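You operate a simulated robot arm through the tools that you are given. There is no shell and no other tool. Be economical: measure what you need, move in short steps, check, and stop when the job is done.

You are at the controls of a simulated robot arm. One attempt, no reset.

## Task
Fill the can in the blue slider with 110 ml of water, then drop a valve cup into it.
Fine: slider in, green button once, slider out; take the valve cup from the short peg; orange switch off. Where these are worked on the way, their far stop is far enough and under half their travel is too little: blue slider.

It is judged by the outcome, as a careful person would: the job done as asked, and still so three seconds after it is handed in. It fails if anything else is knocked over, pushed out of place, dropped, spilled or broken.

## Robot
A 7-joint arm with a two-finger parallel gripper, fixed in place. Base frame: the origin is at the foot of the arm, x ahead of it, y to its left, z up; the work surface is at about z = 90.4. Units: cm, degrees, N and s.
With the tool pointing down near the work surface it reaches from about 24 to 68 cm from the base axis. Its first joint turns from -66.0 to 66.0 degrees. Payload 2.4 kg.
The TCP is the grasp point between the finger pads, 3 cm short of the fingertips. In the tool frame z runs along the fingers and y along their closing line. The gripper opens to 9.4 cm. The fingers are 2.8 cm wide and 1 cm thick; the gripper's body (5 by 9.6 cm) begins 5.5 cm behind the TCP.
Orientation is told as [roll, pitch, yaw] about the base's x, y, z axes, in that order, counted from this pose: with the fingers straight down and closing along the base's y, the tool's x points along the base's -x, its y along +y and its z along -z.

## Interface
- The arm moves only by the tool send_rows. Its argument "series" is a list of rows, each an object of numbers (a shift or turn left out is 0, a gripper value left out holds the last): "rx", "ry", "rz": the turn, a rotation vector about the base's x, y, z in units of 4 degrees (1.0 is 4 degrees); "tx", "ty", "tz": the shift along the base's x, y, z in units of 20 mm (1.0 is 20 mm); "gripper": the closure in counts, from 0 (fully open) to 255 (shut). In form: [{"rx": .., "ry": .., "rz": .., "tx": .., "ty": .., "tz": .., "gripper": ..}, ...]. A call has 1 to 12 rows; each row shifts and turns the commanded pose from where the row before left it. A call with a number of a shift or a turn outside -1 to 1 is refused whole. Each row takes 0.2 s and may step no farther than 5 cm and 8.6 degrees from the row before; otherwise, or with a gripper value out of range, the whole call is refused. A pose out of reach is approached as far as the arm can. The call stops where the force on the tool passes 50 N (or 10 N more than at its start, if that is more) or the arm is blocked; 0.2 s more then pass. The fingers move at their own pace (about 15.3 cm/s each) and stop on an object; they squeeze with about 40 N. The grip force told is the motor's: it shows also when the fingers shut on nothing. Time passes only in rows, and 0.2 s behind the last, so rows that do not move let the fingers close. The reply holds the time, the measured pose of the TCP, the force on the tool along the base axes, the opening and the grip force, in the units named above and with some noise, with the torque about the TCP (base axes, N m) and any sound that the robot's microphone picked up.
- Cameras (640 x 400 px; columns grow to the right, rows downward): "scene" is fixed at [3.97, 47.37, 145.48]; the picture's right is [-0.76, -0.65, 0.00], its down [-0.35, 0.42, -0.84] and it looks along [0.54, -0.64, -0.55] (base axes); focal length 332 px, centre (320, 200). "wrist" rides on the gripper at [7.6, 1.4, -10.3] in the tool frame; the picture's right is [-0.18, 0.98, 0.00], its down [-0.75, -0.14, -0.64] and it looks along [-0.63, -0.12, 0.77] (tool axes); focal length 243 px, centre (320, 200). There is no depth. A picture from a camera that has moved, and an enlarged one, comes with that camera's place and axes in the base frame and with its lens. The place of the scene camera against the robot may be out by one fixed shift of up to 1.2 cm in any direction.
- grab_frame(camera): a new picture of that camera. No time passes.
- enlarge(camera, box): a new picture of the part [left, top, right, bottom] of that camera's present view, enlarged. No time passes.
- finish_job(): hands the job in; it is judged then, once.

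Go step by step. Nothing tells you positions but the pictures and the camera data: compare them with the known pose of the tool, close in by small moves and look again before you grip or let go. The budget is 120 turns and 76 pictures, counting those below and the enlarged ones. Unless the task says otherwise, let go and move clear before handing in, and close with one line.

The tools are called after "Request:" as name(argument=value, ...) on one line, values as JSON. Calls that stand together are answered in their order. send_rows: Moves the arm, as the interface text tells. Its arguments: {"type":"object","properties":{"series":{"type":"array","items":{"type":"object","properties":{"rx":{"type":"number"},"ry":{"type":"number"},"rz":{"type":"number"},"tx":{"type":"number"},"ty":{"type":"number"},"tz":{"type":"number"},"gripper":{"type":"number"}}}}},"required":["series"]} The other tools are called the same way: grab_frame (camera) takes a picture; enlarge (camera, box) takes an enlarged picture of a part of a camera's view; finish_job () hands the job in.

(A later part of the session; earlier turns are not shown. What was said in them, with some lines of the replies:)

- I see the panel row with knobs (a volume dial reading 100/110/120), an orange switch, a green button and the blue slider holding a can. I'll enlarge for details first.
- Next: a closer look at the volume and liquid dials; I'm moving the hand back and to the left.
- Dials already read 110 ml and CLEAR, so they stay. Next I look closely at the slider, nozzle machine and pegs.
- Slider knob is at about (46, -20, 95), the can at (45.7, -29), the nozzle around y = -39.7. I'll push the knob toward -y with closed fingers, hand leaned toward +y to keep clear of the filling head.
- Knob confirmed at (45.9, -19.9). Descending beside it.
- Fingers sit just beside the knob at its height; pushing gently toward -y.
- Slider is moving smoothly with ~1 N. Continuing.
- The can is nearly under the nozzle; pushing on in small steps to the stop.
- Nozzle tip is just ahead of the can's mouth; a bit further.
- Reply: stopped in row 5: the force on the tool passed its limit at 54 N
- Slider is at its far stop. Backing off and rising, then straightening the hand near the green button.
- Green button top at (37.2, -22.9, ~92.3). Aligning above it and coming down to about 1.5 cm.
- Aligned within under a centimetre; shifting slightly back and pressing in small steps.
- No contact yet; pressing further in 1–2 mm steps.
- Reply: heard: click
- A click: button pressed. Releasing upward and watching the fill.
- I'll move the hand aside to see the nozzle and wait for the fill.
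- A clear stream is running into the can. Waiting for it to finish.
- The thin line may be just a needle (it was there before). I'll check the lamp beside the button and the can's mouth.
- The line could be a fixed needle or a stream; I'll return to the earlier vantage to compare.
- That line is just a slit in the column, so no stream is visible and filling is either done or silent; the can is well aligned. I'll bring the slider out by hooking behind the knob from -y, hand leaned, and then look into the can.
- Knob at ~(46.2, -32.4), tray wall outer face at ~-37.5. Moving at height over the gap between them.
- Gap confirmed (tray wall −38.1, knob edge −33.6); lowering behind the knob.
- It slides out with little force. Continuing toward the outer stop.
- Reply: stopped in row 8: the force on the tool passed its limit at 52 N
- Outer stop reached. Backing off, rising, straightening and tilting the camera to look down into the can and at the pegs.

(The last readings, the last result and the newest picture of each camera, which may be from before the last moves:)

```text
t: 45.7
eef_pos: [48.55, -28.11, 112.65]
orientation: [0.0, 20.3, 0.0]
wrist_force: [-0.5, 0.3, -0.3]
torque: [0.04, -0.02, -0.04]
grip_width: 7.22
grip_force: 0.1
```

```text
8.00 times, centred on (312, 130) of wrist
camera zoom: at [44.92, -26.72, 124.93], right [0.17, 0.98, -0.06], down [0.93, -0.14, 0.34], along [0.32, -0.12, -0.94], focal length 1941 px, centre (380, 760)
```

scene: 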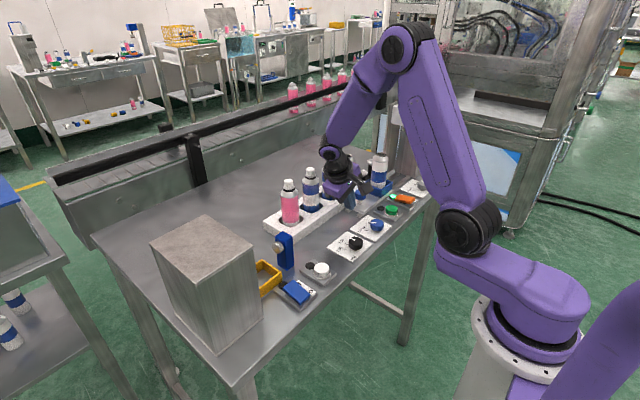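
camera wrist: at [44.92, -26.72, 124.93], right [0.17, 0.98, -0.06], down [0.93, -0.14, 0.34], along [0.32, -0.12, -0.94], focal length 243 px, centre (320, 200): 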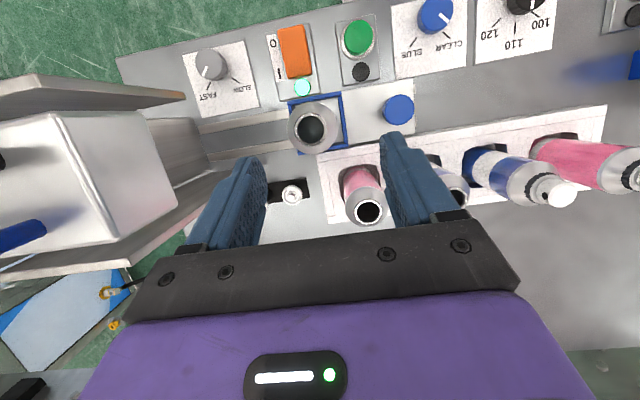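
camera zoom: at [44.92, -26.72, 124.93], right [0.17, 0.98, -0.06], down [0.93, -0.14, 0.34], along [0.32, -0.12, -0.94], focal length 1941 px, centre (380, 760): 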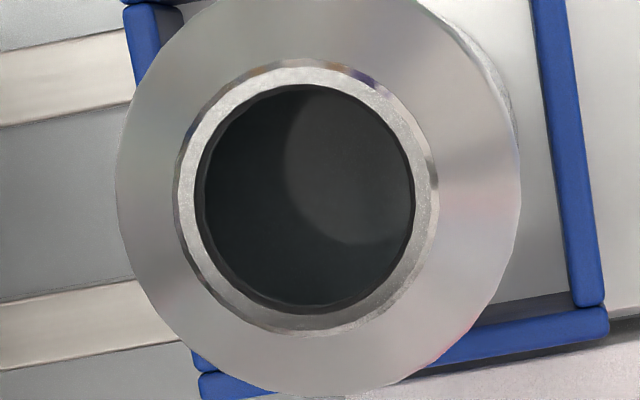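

There's a lit circle inside the can; I'll shift 2 cm and use parallax to find its depth (i.e. water level).

Request:
send_rows(series=[{"ty": -0.5, "tx": -0.5}, {"ty": 0, "tx": -0.5}])

Request:
enlarge(camera="wrist", box=[290, 120, 350, 190])

```text
t: 46.3
eef_pos: [46.65, -29.07, 112.67]
orientation: [-0.1, 20.3, -0.1]
wrist_force: [-0.7, 0.0, -0.4]
torque: [0.01, -0.03, 0.02]
grip_width: 7.21
grip_force: 0.1
```

```text
5.71 times, centred on (320, 155) of wrist
camera zoom: at [42.96, -27.62, 124.87], right [0.17, 0.98, -0.06], down [0.93, -0.14, 0.34], along [0.33, -0.12, -0.94], focal length 1386 px, centre (320, 457)
```

zoom: 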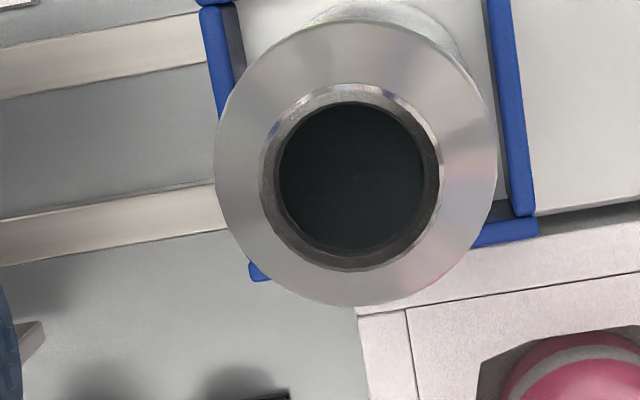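

Not conclusive. I'll compare with the empty blue can in the rack from the same angle.

Request:
send_rows(series=[{"ty": 0.7, "tx": 0.8}, {"ty": 0.7, "tx": 0.8}, {"ty": 0.7, "tx": 0.8}, {"ty": 0.7, "tx": 0.8}, {"ty": 0.7, "tx": 0.8}, {"ty": 0.7, "tx": 0.8}])

Request:
grab_frame(camera="wrist")

```text
t: 47.7
eef_pos: [55.3, -21.11, 112.57]
orientation: [-0.1, 20.2, -0.1]
wrist_force: [-0.3, 0.2, -0.1]
torque: [-0.01, 0.01, 0.03]
grip_width: 7.19
grip_force: 0.0
out of reach, approached as far as the arm can: row 6
```

```text
30 pictures are left
camera wrist: at [51.68, -19.83, 124.8], right [0.17, 0.98, -0.06], down [0.93, -0.14, 0.34], along [0.33, -0.12, -0.94], focal length 243 px, centre (320, 200)
```

wrist: 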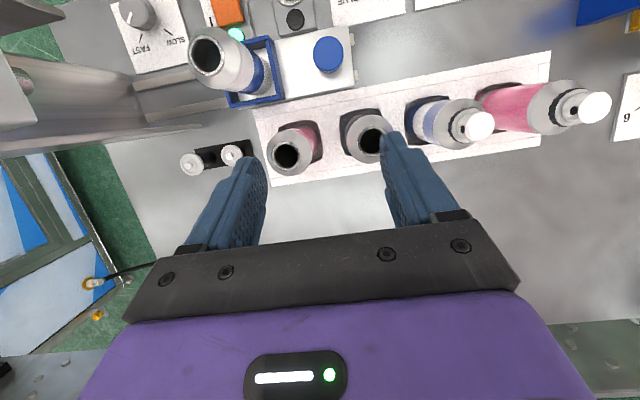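

Request:
enlarge(camera="wrist", box=[335, 110, 395, 180])

Request:
enlarge(camera="wrist", box=[180, 20, 300, 190])

```text
5.71 times, centred on (365, 145) of wrist
camera zoom: at [51.68, -19.83, 124.8], right [0.17, 0.98, -0.06], down [0.93, -0.14, 0.34], along [0.33, -0.12, -0.94], focal length 1386 px, centre (63, 514)
```

zoom: 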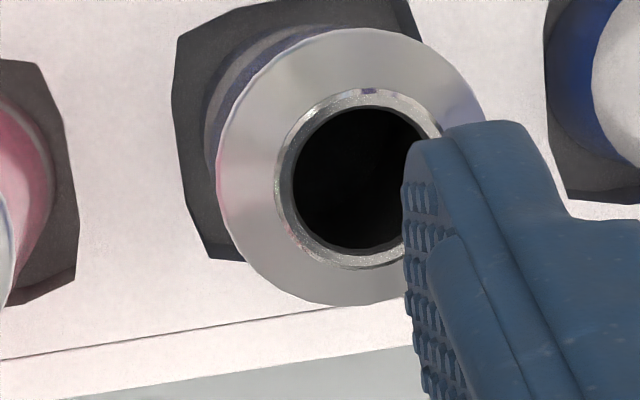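

```text
2.35 times, centred on (240, 105) of wrist
camera zoom: at [51.68, -19.83, 124.8], right [0.17, 0.98, -0.06], down [0.93, -0.14, 0.34], along [0.33, -0.12, -0.94], focal length 571 px, centre (508, 424)
```

zoom: 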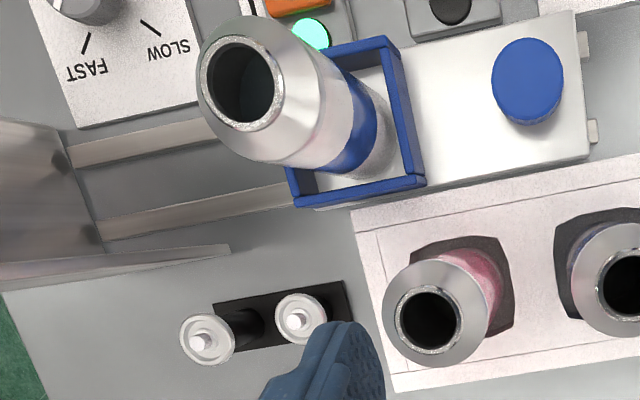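

The rack can is pitch black inside, whereas the slider can shows a teal water surface — filled. The short peg's cup is at about (54.6, -34.4); next I straighten, turn the gripper -90° so it closes along x, and go above it.

Request:
send_rows(series=[{"ry": -1}, {"ry": -1}, {"ry": -1}, {"ry": -1}, {"ry": -1.0}, {"rz": -1}, {"rz": -1}, {"rz": -1}, {"rz": -1}, {"rz": -1}, {"rz": -1}, {"rz": -1}])

Request:
send_rows(series=[{"rz": -1, "ty": -0.3}, {"rz": -1, "ty": -0.3}, {"rz": -1, "ty": -0.3}, {"rz": -1, "ty": -0.3}, {"rz": -1, "ty": -0.3}, {"rz": -1, "ty": -0.3}, {"rz": -1, "ty": -0.3}, {"rz": -1, "ty": -0.3}, {"rz": -1, "ty": -0.3}, {"rz": -1, "ty": -0.3}, {"rz": -1}, {"rz": -1}])

Request:
grab_frame(camera="wrist")

```text
t: 50.3
eef_pos: [55.39, -21.48, 112.54]
orientation: [-0.1, 0.4, -28.2]
wrist_force: [0.1, 0.9, 0.1]
torque: [0.0, 0.03, -0.01]
grip_width: 7.18
grip_force: 0.0
```

```text
t: 52.9
eef_pos: [55.34, -27.53, 112.67]
orientation: [0.0, 0.3, -76.2]
wrist_force: [0.6, 0.1, 0.8]
torque: [0.02, -0.01, 0.01]
grip_width: 7.2
grip_force: 0.0
```

```text
27 pictures are left
camera wrist: at [54.91, -19.8, 122.84], right [1.0, 0.05, 0.0], down [0.04, -0.77, 0.64], along [0.03, -0.64, -0.77], focal length 243 px, centre (320, 200)
```

wrist: 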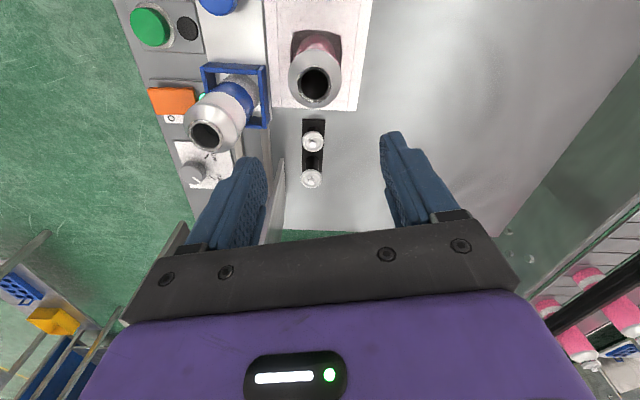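

Both cups visible; short one at about (54.6, -33.8), tall at -37.6. Moving above the short one.

Request:
send_rows(series=[{"rz": -1, "ty": -0.8, "tx": -0.15}, {"rz": -1, "ty": -0.8, "tx": -0.15}, {"rz": -1, "ty": -0.8, "tx": -0.05}, {"ty": -0.7, "tz": -0.5}, {"tz": -0.9}, {"tz": -0.9}, {"tz": -0.9}, {"tz": -0.9, "gripper": 110}, {"tz": -0.4}])

Request:
grab_frame(camera="wrist")

Request:
enlarge(camera="scene", box=[350, 120, 430, 220])

```text
t: 54.9
eef_pos: [54.59, -33.55, 103.56]
orientation: [0.0, 0.3, -88.1]
wrist_force: [1.1, 0.5, -0.1]
torque: [0.01, 0.01, 0.02]
grip_width: 5.32
grip_force: 0.0
```

```text
26 pictures are left
camera wrist: at [55.71, -26.04, 113.78], right [0.99, -0.15, 0.0], down [-0.12, -0.76, 0.64], along [-0.1, -0.63, -0.77], focal length 243 px, centre (320, 200)
```

wrist: 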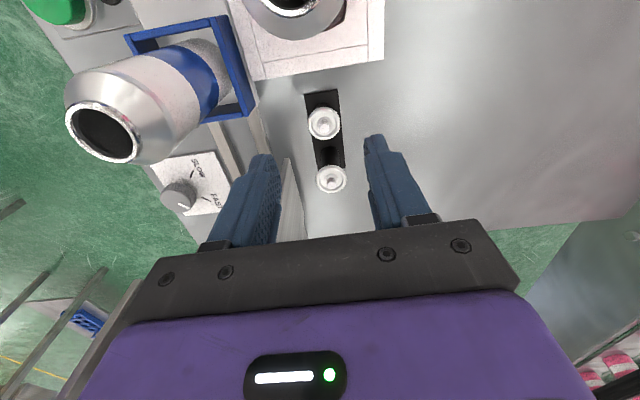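

```text
4.00 times, centred on (390, 170) of scene
camera zoom: at [3.97, 47.37, 145.48], right [-0.76, -0.65, 0.0], down [-0.35, 0.42, -0.84], along [0.54, -0.64, -0.55], focal length 1330 px, centre (40, 320)
```

zoom: 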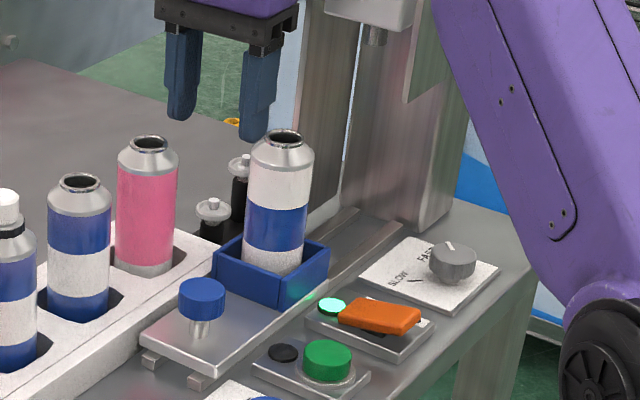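

Request:
enlarge(camera="scene", box=[395, 160, 417, 185])

Request:
enlarge(camera="wrist", box=[290, 80, 360, 200])

```text
16.00 times, centred on (406, 172) of scene
camera zoom: at [3.97, 47.37, 145.48], right [-0.76, -0.65, 0.0], down [-0.35, 0.42, -0.84], along [0.54, -0.64, -0.55], focal length 5319 px, centre (-1056, 640)
```

zoom: 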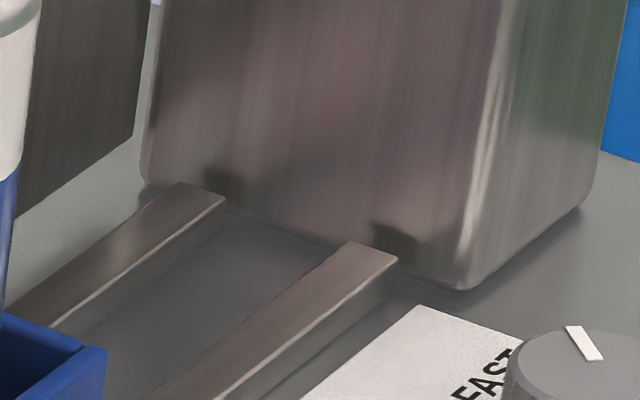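

```text
3.33 times, centred on (325, 140) of wrist
camera zoom: at [55.71, -26.04, 113.78], right [0.99, -0.15, 0.0], down [-0.12, -0.76, 0.64], along [-0.1, -0.63, -0.77], focal length 809 px, centre (303, 400)
```

zoom: 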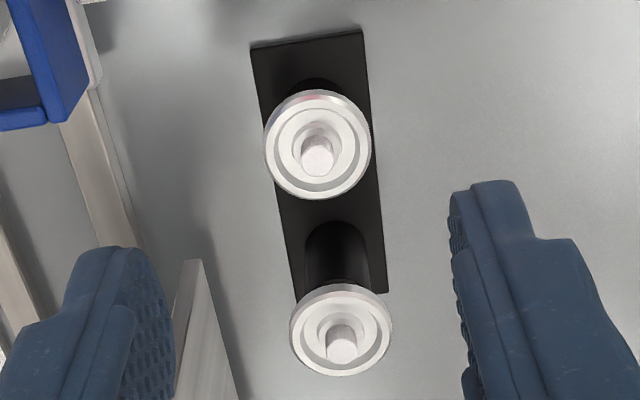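

Request:
enlarge(camera="scene", box=[352, 160, 374, 185])

```text
16.00 times, centred on (363, 172) of scene
camera zoom: at [3.97, 47.37, 145.48], right [-0.76, -0.65, 0.0], down [-0.35, 0.42, -0.84], along [0.54, -0.64, -0.55], focal length 5319 px, centre (-368, 640)
```

zoom: 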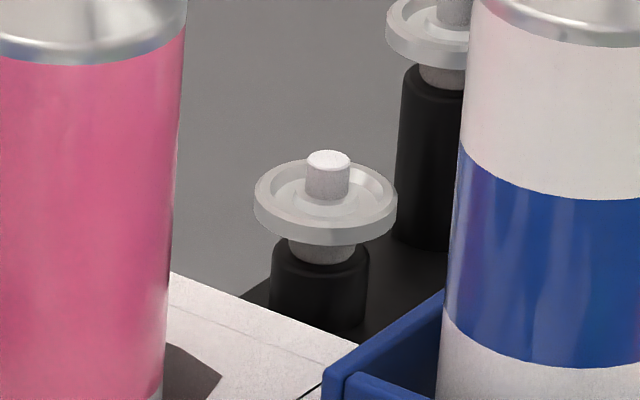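

The cup is a flange (~2.85 cm) with a plug below and stem above, at (54.8, -34.1), flange z ≈ 93.7. Descending with fingers on the ±x sides.

Request:
send_rows(series=[{"ty": -0.25, "tx": 0.1}, {"tz": -0.9}, {"tz": -0.9}, {"tz": -0.9}, {"tz": -0.6}])

Request:
grab_frame(camera="wrist")

```text
t: 56.1
eef_pos: [54.89, -34.09, 96.98]
orientation: [0.1, 0.3, -88.2]
wrist_force: [1.2, 0.4, -0.1]
torque: [-0.04, -0.02, 0.01]
grip_width: 5.34
grip_force: 0.1
```

```text
21 pictures are left
camera wrist: at [55.95, -26.53, 107.23], right [0.99, -0.15, 0.0], down [-0.12, -0.76, 0.64], along [-0.1, -0.63, -0.77], focal length 243 px, centre (320, 200)
```

wrist: 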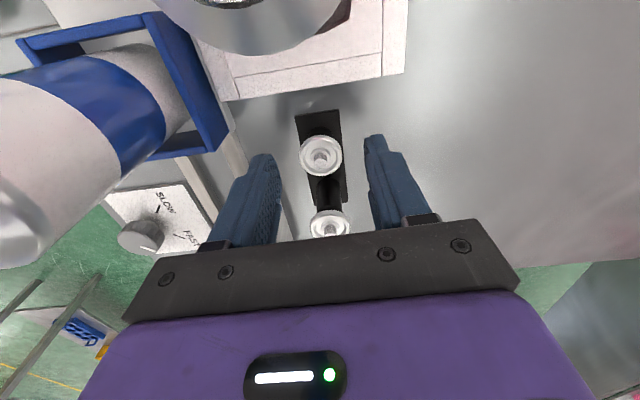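

Centred on the cup. Lowering the last centimetre and closing.

Request:
send_rows(series=[{"tz": -0.5}, {"gripper": 200}, {"gripper": 255}, {"tz": 0}, {"tz": 0}])

Request:
grab_frame(camera="wrist")

```text
t: 57.3
eef_pos: [54.99, -34.12, 96.16]
orientation: [0.2, 0.1, -88.1]
wrist_force: [2.5, -1.5, 16.8]
torque: [-0.14, -0.22, 0.04]
grip_width: 0.02
grip_force: 34.7
```

```text
20 pictures are left
camera wrist: at [55.98, -26.56, 106.36], right [0.99, -0.15, 0.0], down [-0.12, -0.76, 0.64], along [-0.1, -0.63, -0.77], focal length 243 px, centre (320, 200)
```

wrist: 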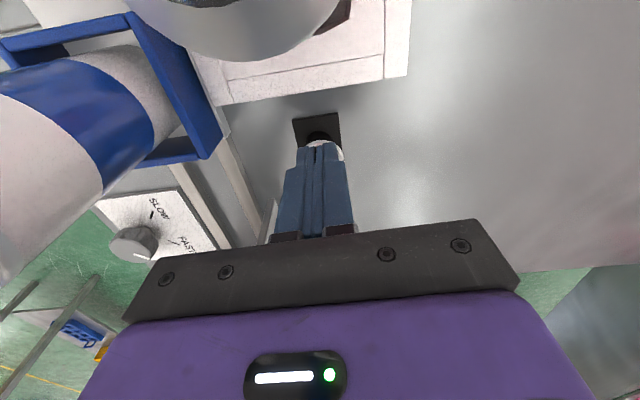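

The fingers closed over the top of the flange (upward force 17 N) — the cup sits lower and slightly more +y than assumed. Lifting first, then opening and looking.

Request:
send_rows(series=[{"tz": 0.3}, {"tz": 0.7}, {"tz": 0.5}, {"gripper": 110}, {"tz": 0}])

Request:
grab_frame(camera="wrist")

Request:
enlarge(camera="scene", box=[352, 150, 374, 185])

```text
t: 58.5
eef_pos: [55.06, -34.16, 98.9]
orientation: [0.0, 0.3, -88.2]
wrist_force: [-0.2, -0.3, -0.3]
torque: [-0.02, 0.01, -0.04]
grip_width: 5.34
grip_force: 0.1
```

```text
19 pictures are left
camera wrist: at [56.06, -26.51, 109.23], right [0.99, -0.15, 0.0], down [-0.12, -0.76, 0.64], along [-0.1, -0.63, -0.77], focal length 243 px, centre (320, 200)
```

wrist: 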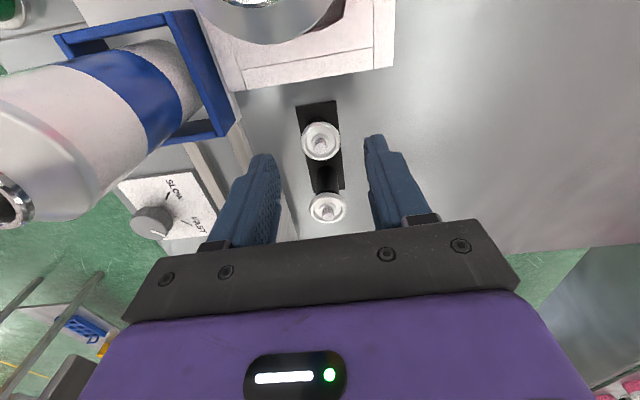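

```text
11.43 times, centred on (363, 168) of scene
camera zoom: at [3.97, 47.37, 145.48], right [-0.76, -0.65, 0.0], down [-0.35, 0.42, -0.84], along [0.54, -0.64, -0.55], focal length 3800 px, centre (-171, 571)
```

zoom: 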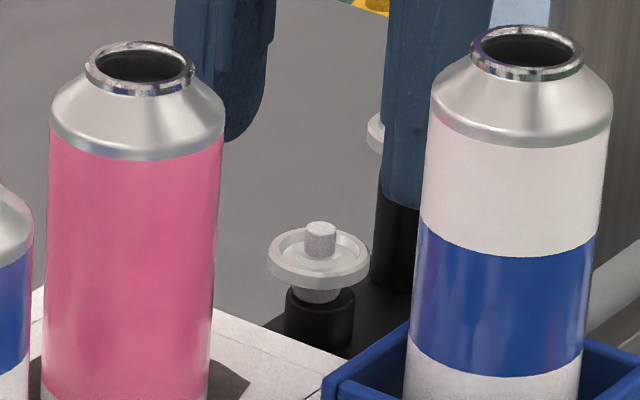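

The cup is still seated on its peg. The fingertips are rounded, so I'll straddle it about 0.8 cm lower and close in stages.

Request:
send_rows(series=[{"tx": -0.12, "ty": -0.05}, {"tz": -0.8}, {"tz": -0.6}, {"tz": -0.47}])

Request:
enlarge(camera="wrist", box=[250, 110, 390, 240])

Request:
enlarge(camera="scene", box=[352, 150, 374, 185])

```text
t: 59.5
eef_pos: [54.64, -34.14, 95.22]
orientation: [0.0, 0.2, -88.1]
wrist_force: [0.1, -0.6, -0.1]
torque: [0.02, 0.03, 0.02]
grip_width: 5.33
grip_force: 0.0
```

```text
3.08 times, centred on (320, 175) of wrist
camera zoom: at [55.71, -26.59, 105.47], right [0.99, -0.15, 0.0], down [-0.12, -0.76, 0.64], along [-0.1, -0.63, -0.77], focal length 746 px, centre (320, 277)
```

zoom: 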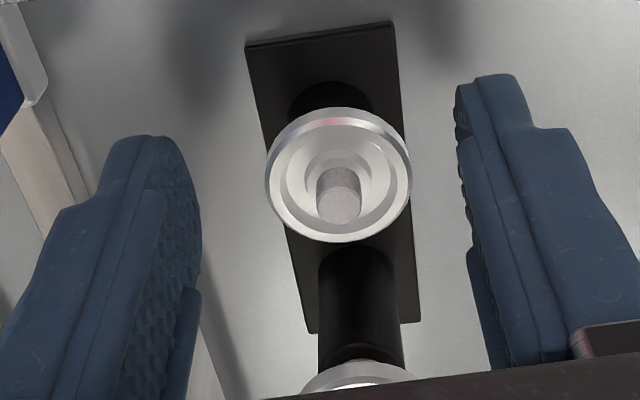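

```text
11.43 times, centred on (363, 168) of scene
camera zoom: at [3.97, 47.37, 145.48], right [-0.76, -0.65, 0.0], down [-0.35, 0.42, -0.84], along [0.54, -0.64, -0.55], focal length 3800 px, centre (-171, 571)
```

zoom: 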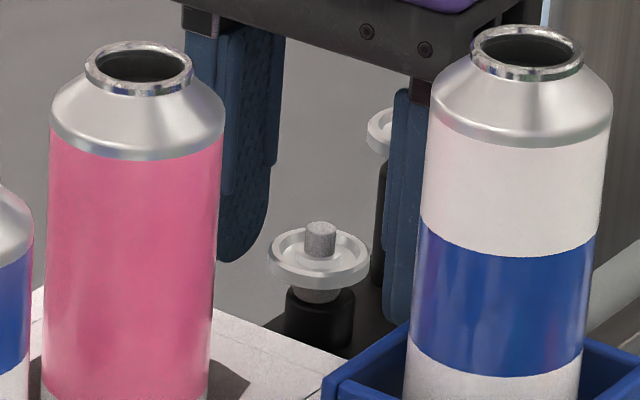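

Geometry now checks: tips ~1 cm below the flange, cup centred. Closing in stages.

Request:
send_rows(series=[{"gripper": 150}, {"tz": 0}, {"gripper": 175}, {"gripper": 255}, {"tz": 0}, {"tz": 0}])

Request:
enlarge(camera="scene", box=[352, 150, 374, 185])

```text
t: 60.9
eef_pos: [54.58, -34.18, 95.21]
orientation: [-0.1, 0.3, -88.1]
wrist_force: [0.4, -0.2, 0.4]
torque: [0.0, -0.03, -0.02]
grip_width: 2.06
grip_force: 39.9
```

```text
11.43 times, centred on (363, 168) of scene
camera zoom: at [3.97, 47.37, 145.48], right [-0.76, -0.65, 0.0], down [-0.35, 0.42, -0.84], along [0.54, -0.64, -0.55], focal length 3800 px, centre (-171, 571)
```

zoom: 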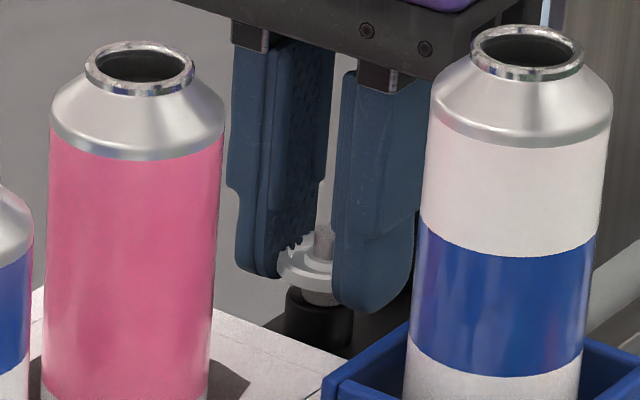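

Width 2.06 is narrower than the flange, so the grip may be off-centre or on the peg; checking from the wrist before lifting.

Request:
enlarge(camera="wrist", box=[250, 110, 390, 240])

```text
3.08 times, centred on (320, 175) of wrist
camera zoom: at [55.72, -26.59, 105.49], right [0.99, -0.15, 0.0], down [-0.12, -0.76, 0.64], along [-0.1, -0.63, -0.77], focal length 746 px, centre (320, 277)
```

zoom: 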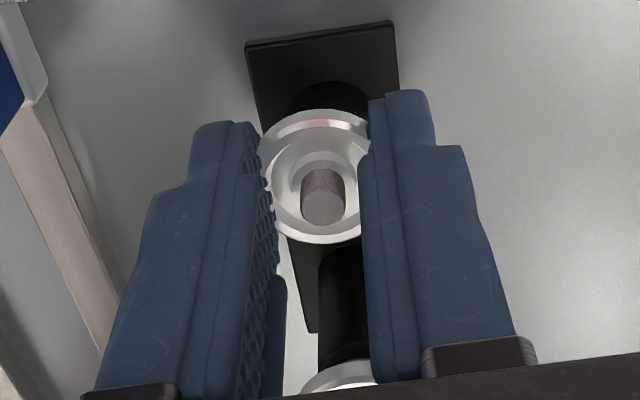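

The cup is between the pads. Lifting gently and watching the force.

Request:
send_rows(series=[{"tz": 0.1}, {"tz": 0.15}, {"tz": 0.25}, {"tz": 0.5}, {"tz": 0.5}])

Request:
enlarge(camera="scene", box=[352, 140, 374, 175])

```text
t: 62.1
eef_pos: [54.64, -34.12, 98.26]
orientation: [0.1, 0.4, -88.0]
wrist_force: [0.0, -0.3, -0.5]
torque: [-0.02, -0.01, -0.03]
grip_width: 2.06
grip_force: 39.8
```

```text
11.43 times, centred on (363, 158) of scene
camera zoom: at [3.97, 47.37, 145.48], right [-0.76, -0.65, 0.0], down [-0.35, 0.42, -0.84], along [0.54, -0.64, -0.55], focal length 3800 px, centre (-171, 686)
```

zoom: 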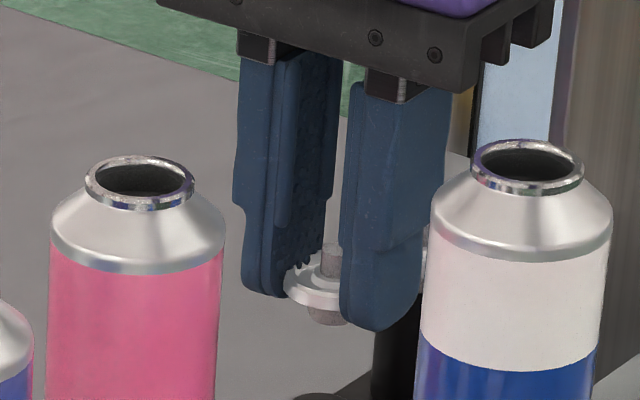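

Cup is held level. Raising, then moving over the can at (45.9, -29.0).

Request:
send_rows(series=[{"tz": 0.8}, {"tz": 0.9}, {"tz": 0.9}, {"tz": 0.9}, {"tz": 0.9}, {"tz": 0.9}, {"tz": 0.9}, {"tz": 0.7}, {"ty": 0.8}, {"ty": 0.9}, {"ty": 0.75}])

Request:
send_rows(series=[{"tx": -0.6}, {"tx": -0.7}, {"tx": -0.7}, {"tx": -0.7}, {"tx": -0.7}, {"tx": -0.6}, {"tx": -0.36}])

Request:
grab_frame(camera="wrist")

```text
t: 64.5
eef_pos: [54.62, -29.36, 112.04]
orientation: [0.0, 0.3, -88.1]
wrist_force: [-0.6, -0.2, 0.2]
torque: [-0.01, -0.01, 0.03]
grip_width: 2.41
grip_force: 39.8
```

```text
t: 66.1
eef_pos: [45.92, -29.28, 112.15]
orientation: [-0.1, 0.2, -88.1]
wrist_force: [0.4, -0.6, 0.1]
torque: [-0.02, 0.0, -0.01]
grip_width: 2.43
grip_force: 40.1
```

```text
12 pictures are left
camera wrist: at [47.03, -21.68, 122.32], right [0.99, -0.15, 0.0], down [-0.12, -0.76, 0.64], along [-0.1, -0.63, -0.77], focal length 243 px, centre (320, 200)
```

wrist: 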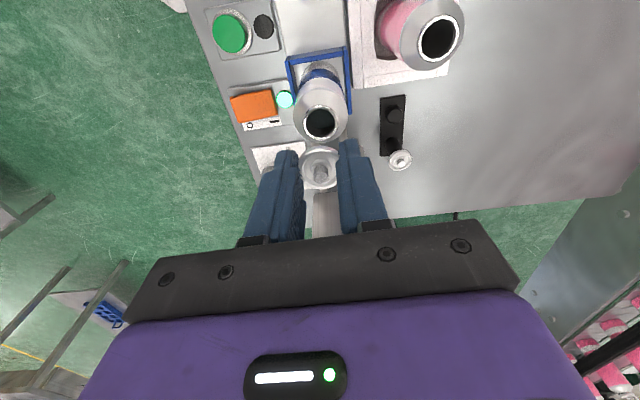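

Grip width changed to 2.43, so the cup settled in the grip; looking closer.

Request:
enlarge(camera="wrist", box=[270, 90, 380, 220])

Request:
enlarge(camera="scene", box=[360, 115, 400, 165])

```text
3.08 times, centred on (325, 155) of wrist
camera zoom: at [47.03, -21.68, 122.32], right [0.99, -0.15, 0.0], down [-0.12, -0.76, 0.64], along [-0.1, -0.63, -0.77], focal length 746 px, centre (305, 338)
```

zoom: 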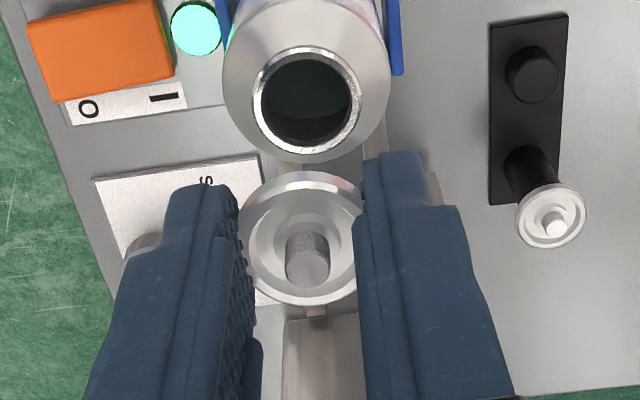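

```text
8.00 times, centred on (380, 140) of scene
camera zoom: at [3.97, 47.37, 145.48], right [-0.76, -0.65, 0.0], down [-0.35, 0.42, -0.84], along [0.54, -0.64, -0.55], focal length 2660 px, centre (-160, 680)
```

zoom: 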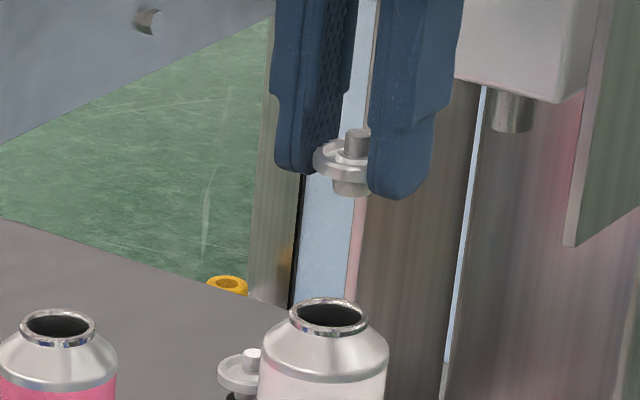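

Cup is level and nearly above the mouth. Nudging +y and lowering close to the mouth for a check.

Request:
send_rows(series=[{"ty": 0.09}, {"tz": -0.7}, {"tz": -0.7}, {"tz": -0.7}, {"tz": -0.5}])

Request:
enlarge(camera="scene", box=[370, 130, 400, 170])

Request:
enlarge(camera="wrist", box=[270, 90, 380, 220])

```text
t: 67.3
eef_pos: [45.93, -29.23, 107.18]
orientation: [0.5, -0.2, -88.0]
wrist_force: [-3.5, 2.2, 32.3]
torque: [0.12, 0.48, 0.0]
grip_width: 2.44
grip_force: 39.7
```

```text
10.00 times, centred on (385, 150) of scene
camera zoom: at [3.91, 47.41, 145.47], right [-0.76, -0.65, 0.0], down [-0.35, 0.42, -0.84], along [0.54, -0.64, -0.55], focal length 3325 px, centre (-330, 700)
```

zoom: 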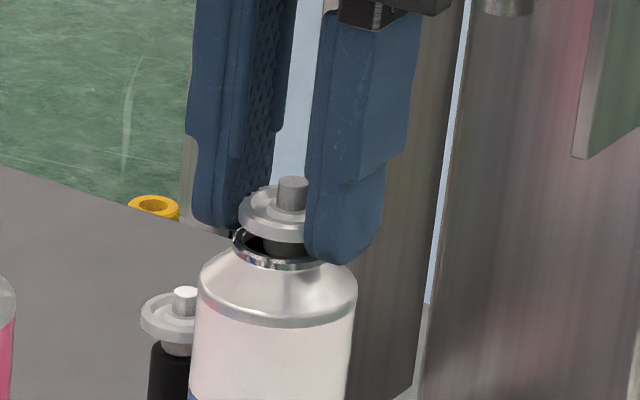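

```text
3.08 times, centred on (325, 155) of wrist
camera zoom: at [47.06, -21.54, 117.41], right [0.99, -0.15, 0.01], down [-0.12, -0.76, 0.64], along [-0.09, -0.64, -0.77], focal length 746 px, centre (305, 338)
```

zoom: 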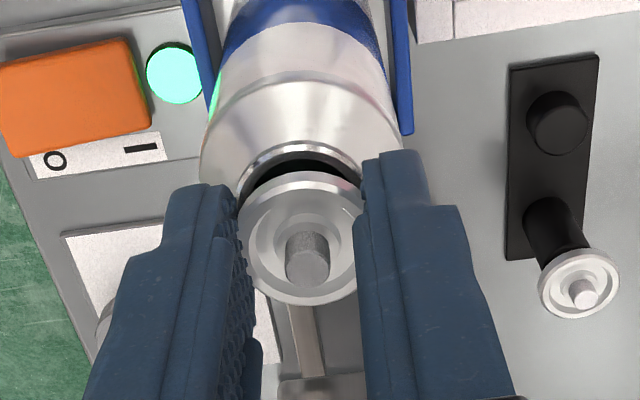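

The fingertips have just touched the can's rim (32 N). Lifting 3 mm to relieve; cup and mouth are aligned within ~2 mm, plug just above the mouth.

Request:
send_rows(series=[{"tz": 0.05}, {"tz": 0.05, "tx": 0.04}, {"tz": 0}])

Request:
enlarge(camera="scene", box=[365, 130, 405, 205])

```text
t: 68.1
eef_pos: [45.92, -29.2, 107.13]
orientation: [0.2, 0.1, -88.1]
wrist_force: [-1.9, -0.1, 32.7]
torque: [-0.02, 0.32, 0.01]
grip_width: 2.43
grip_force: 39.6
```

```text
5.33 times, centred on (385, 168) of scene
camera zoom: at [3.91, 47.4, 145.47], right [-0.76, -0.65, 0.0], down [-0.35, 0.42, -0.84], along [0.54, -0.64, -0.55], focal length 1773 px, centre (-27, 373)
```

zoom: 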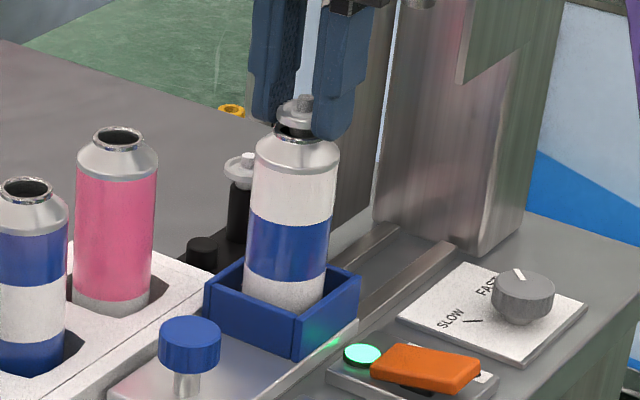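

Still pressing; lifting a bit more until the force vanishes.

Request:
send_rows(series=[{"tz": 0.1}, {"tz": 0.1}, {"tz": 0}])

```text
t: 68.9
eef_pos: [45.88, -29.11, 107.36]
orientation: [-0.1, 0.4, -88.1]
wrist_force: [0.2, -0.1, -0.6]
torque: [0.01, 0.05, 0.01]
grip_width: 2.45
grip_force: 39.6
```

Free of contact. One alignment check before letting go.

Request:
enlarge(camera="wrist", box=[280, 110, 360, 210])

```text
4.00 times, centred on (320, 160) of wrist
camera zoom: at [47.12, -21.55, 117.61], right [0.99, -0.15, 0.0], down [-0.11, -0.76, 0.64], along [-0.1, -0.63, -0.77], focal length 970 px, centre (320, 360)
```

zoom: 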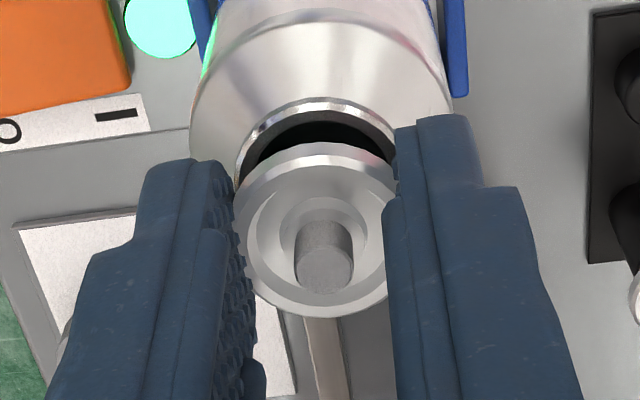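

Aligned within about 1–2 mm. Releasing.

Request:
send_rows(series=[{"gripper": 110}, {"tz": 0}, {"tz": 0}, {"tz": 0}])

Request:
enlarge(camera="wrist", box=[280, 110, 360, 210])

```text
t: 69.9
eef_pos: [45.94, -29.15, 107.39]
orientation: [0.0, 0.2, -88.1]
wrist_force: [-0.1, -0.3, 0.1]
torque: [0.01, 0.03, 0.0]
grip_width: 5.33
grip_force: 0.0
```

```text
4.00 times, centred on (320, 160) of wrist
camera zoom: at [47.14, -21.57, 117.71], right [0.99, -0.15, 0.0], down [-0.12, -0.76, 0.64], along [-0.1, -0.63, -0.77], focal length 970 px, centre (320, 360)
```

zoom: 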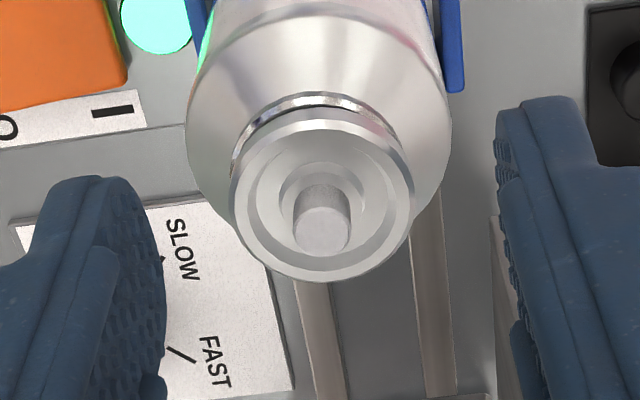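

The cup dropped onto the mouth. Rising and checking from the side.

Request:
send_rows(series=[{"tz": 0.5}, {"tz": 0.8}, {"tz": 0.9}, {"tz": 0.9}, {"tz": 0.9}])

Request:
enlarge(camera="scene", box=[365, 130, 405, 180])

```text
t: 71.1
eef_pos: [46.1, -29.15, 115.42]
orientation: [0.0, 0.3, -88.2]
wrist_force: [0.7, 1.0, -0.2]
torque: [0.0, -0.03, -0.01]
grip_width: 5.36
grip_force: 0.1
```

```text
8.00 times, centred on (385, 155) of scene
camera zoom: at [3.97, 47.37, 145.48], right [-0.76, -0.65, 0.0], down [-0.35, 0.42, -0.84], along [0.54, -0.64, -0.55], focal length 2660 px, centre (-200, 560)
```

zoom: 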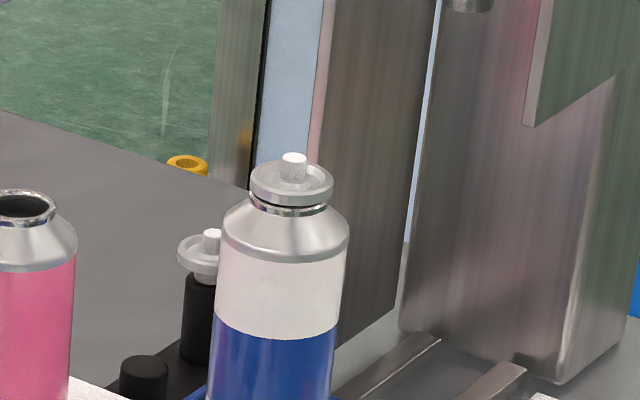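

Cup is seated level on the can. Now the orange switch: its "O" end is at about (35.9, -30.8); going above it with closed fingers.

Request:
send_rows(series=[{"tx": -0.8, "gripper": 255}, {"tx": -0.9}, {"tx": -0.9}, {"tx": -0.9, "ty": -0.3}, {"tx": -0.9, "ty": -0.3}, {"tx": -0.7, "ty": -0.22}])

Request:
send_rows(series=[{"tz": -1}, {"tz": -1}, {"tz": -1}, {"tz": -1}, {"tz": -1}, {"tz": -1}, {"tz": -1}, {"tz": -1}])

Request:
grab_frame(camera="wrist")

```text
t: 72.5
eef_pos: [35.88, -30.68, 115.51]
orientation: [0.1, 0.3, -88.1]
wrist_force: [-0.2, -0.1, 0.7]
torque: [-0.02, 0.0, -0.02]
grip_width: 0.02
grip_force: 33.8
```

```text
t: 74.3
eef_pos: [35.75, -30.94, 99.45]
orientation: [0.0, 0.2, -88.1]
wrist_force: [0.3, -0.1, 0.4]
torque: [0.01, 0.0, -0.02]
grip_width: 0.0
grip_force: 32.4
```

```text
3 pictures are left
camera wrist: at [36.95, -23.28, 109.71], right [0.99, -0.15, 0.0], down [-0.12, -0.76, 0.64], along [-0.1, -0.63, -0.77], focal length 243 px, centre (320, 200)
```

wrist: 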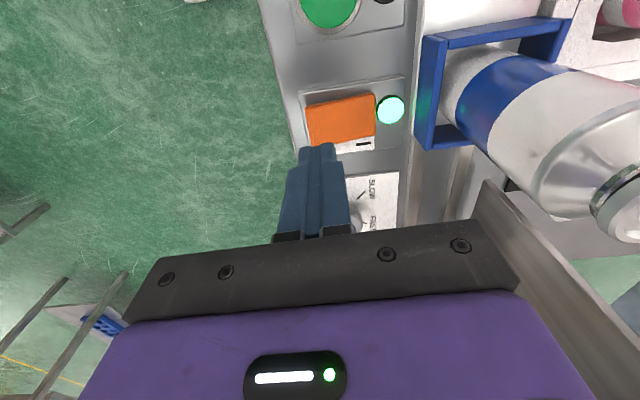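

Rocker spans x 35.1–39.8, y ≈ -30.2. Adjusting and pressing the O end in small steps.

Request:
send_rows(series=[{"tx": 0.17, "ty": 0.33}, {"tz": -0.6}, {"tz": -0.5}, {"tz": -0.2}, {"tz": -0.15}, {"tz": -0.1}, {"tz": -0.1}])

```text
t: 75.9
eef_pos: [36.02, -29.98, 96.05]
orientation: [-0.1, 0.4, -88.0]
wrist_force: [-0.2, 0.0, 0.1]
torque: [0.03, 0.01, -0.03]
grip_width: 0.0
grip_force: 32.8
```

Request:
send_rows(series=[{"tz": -0.1}, {"tz": -0.1}, {"tz": -0.1}, {"tz": -0.1}, {"tz": -0.1}, {"tz": -0.1}])

```text
t: 77.3
eef_pos: [35.91, -30.16, 95.26]
orientation: [-0.1, 0.2, -88.2]
wrist_force: [-7.0, 5.9, 14.1]
torque: [-0.01, 0.04, -0.03]
grip_width: 0.02
grip_force: 33.0
stopped in row 6: the force on the tool passed its limit at 56 N (the readings are from after the stop); the commanded pose is now the measured one
```

Contact reached a limit with no click noted; rising and checking the lamp.

Request:
send_rows(series=[{"tz": 0.6}, {"tz": 0.8}, {"tz": 0.6}])

Request:
enlarge(camera="wrist", box=[270, 70, 430, 180])

```text
t: 78.1
eef_pos: [36.05, -30.08, 99.17]
orientation: [0.0, 0.2, -88.0]
wrist_force: [0.2, -0.8, -0.8]
torque: [0.01, 0.03, 0.0]
grip_width: 0.0
grip_force: 32.8
```

```text
3.64 times, centred on (350, 125) of wrist
camera zoom: at [37.12, -22.59, 109.48], right [0.99, -0.15, 0.0], down [-0.12, -0.76, 0.64], along [-0.1, -0.63, -0.77], focal length 882 px, centre (211, 473)
```

zoom: 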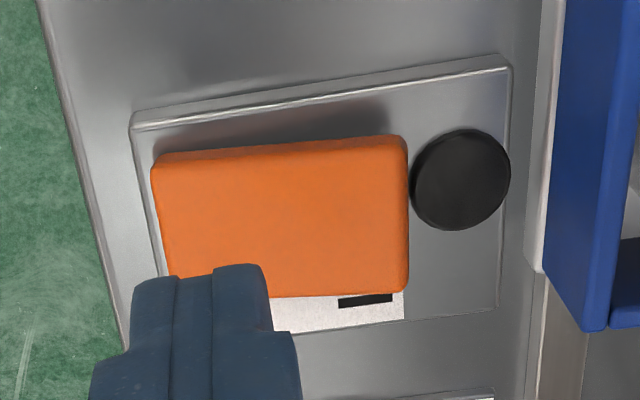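

The lamp is dark and the rocker lies on O: switched off. Moving clear and making a final scene check.

Request:
send_rows(series=[{"tz": 1}, {"tz": 1}, {"tz": 1}, {"tz": 1}, {"tz": 1}, {"tz": 1}, {"tz": 1}, {"tz": 1}, {"tz": 1}])

Request:
enlarge(camera="scene", box=[330, 120, 430, 230])

```text
t: 80.1
eef_pos: [36.18, -30.11, 117.23]
orientation: [0.1, 0.2, -88.1]
wrist_force: [0.9, 0.0, -0.3]
torque: [-0.03, -0.02, 0.02]
grip_width: 0.0
grip_force: 32.9
```

```text
3.64 times, centred on (380, 175) of scene
camera zoom: at [3.97, 47.37, 145.48], right [-0.76, -0.65, 0.0], down [-0.35, 0.42, -0.84], along [0.54, -0.64, -0.55], focal length 1209 px, centre (102, 291)
```

zoom: 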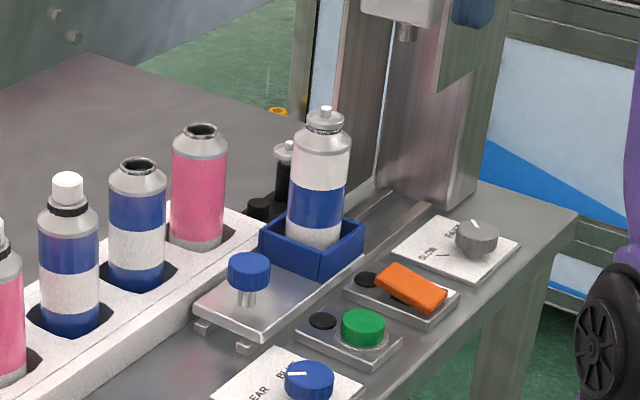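

The can is capped with the valve cup, the slider is out, the switch is off, and everything else stands in place. I'm handing the job in.

Request:
finish_job()

```text
The job is handed in.
```

The can was filled once with the dials at 110 ml and CLEAR, the slider is back out, the valve cup from the short peg sits level on the can's mouth, and the orange switch is off. I couldn't measure the fill amount; I heard the green button click once and could see water in the can.
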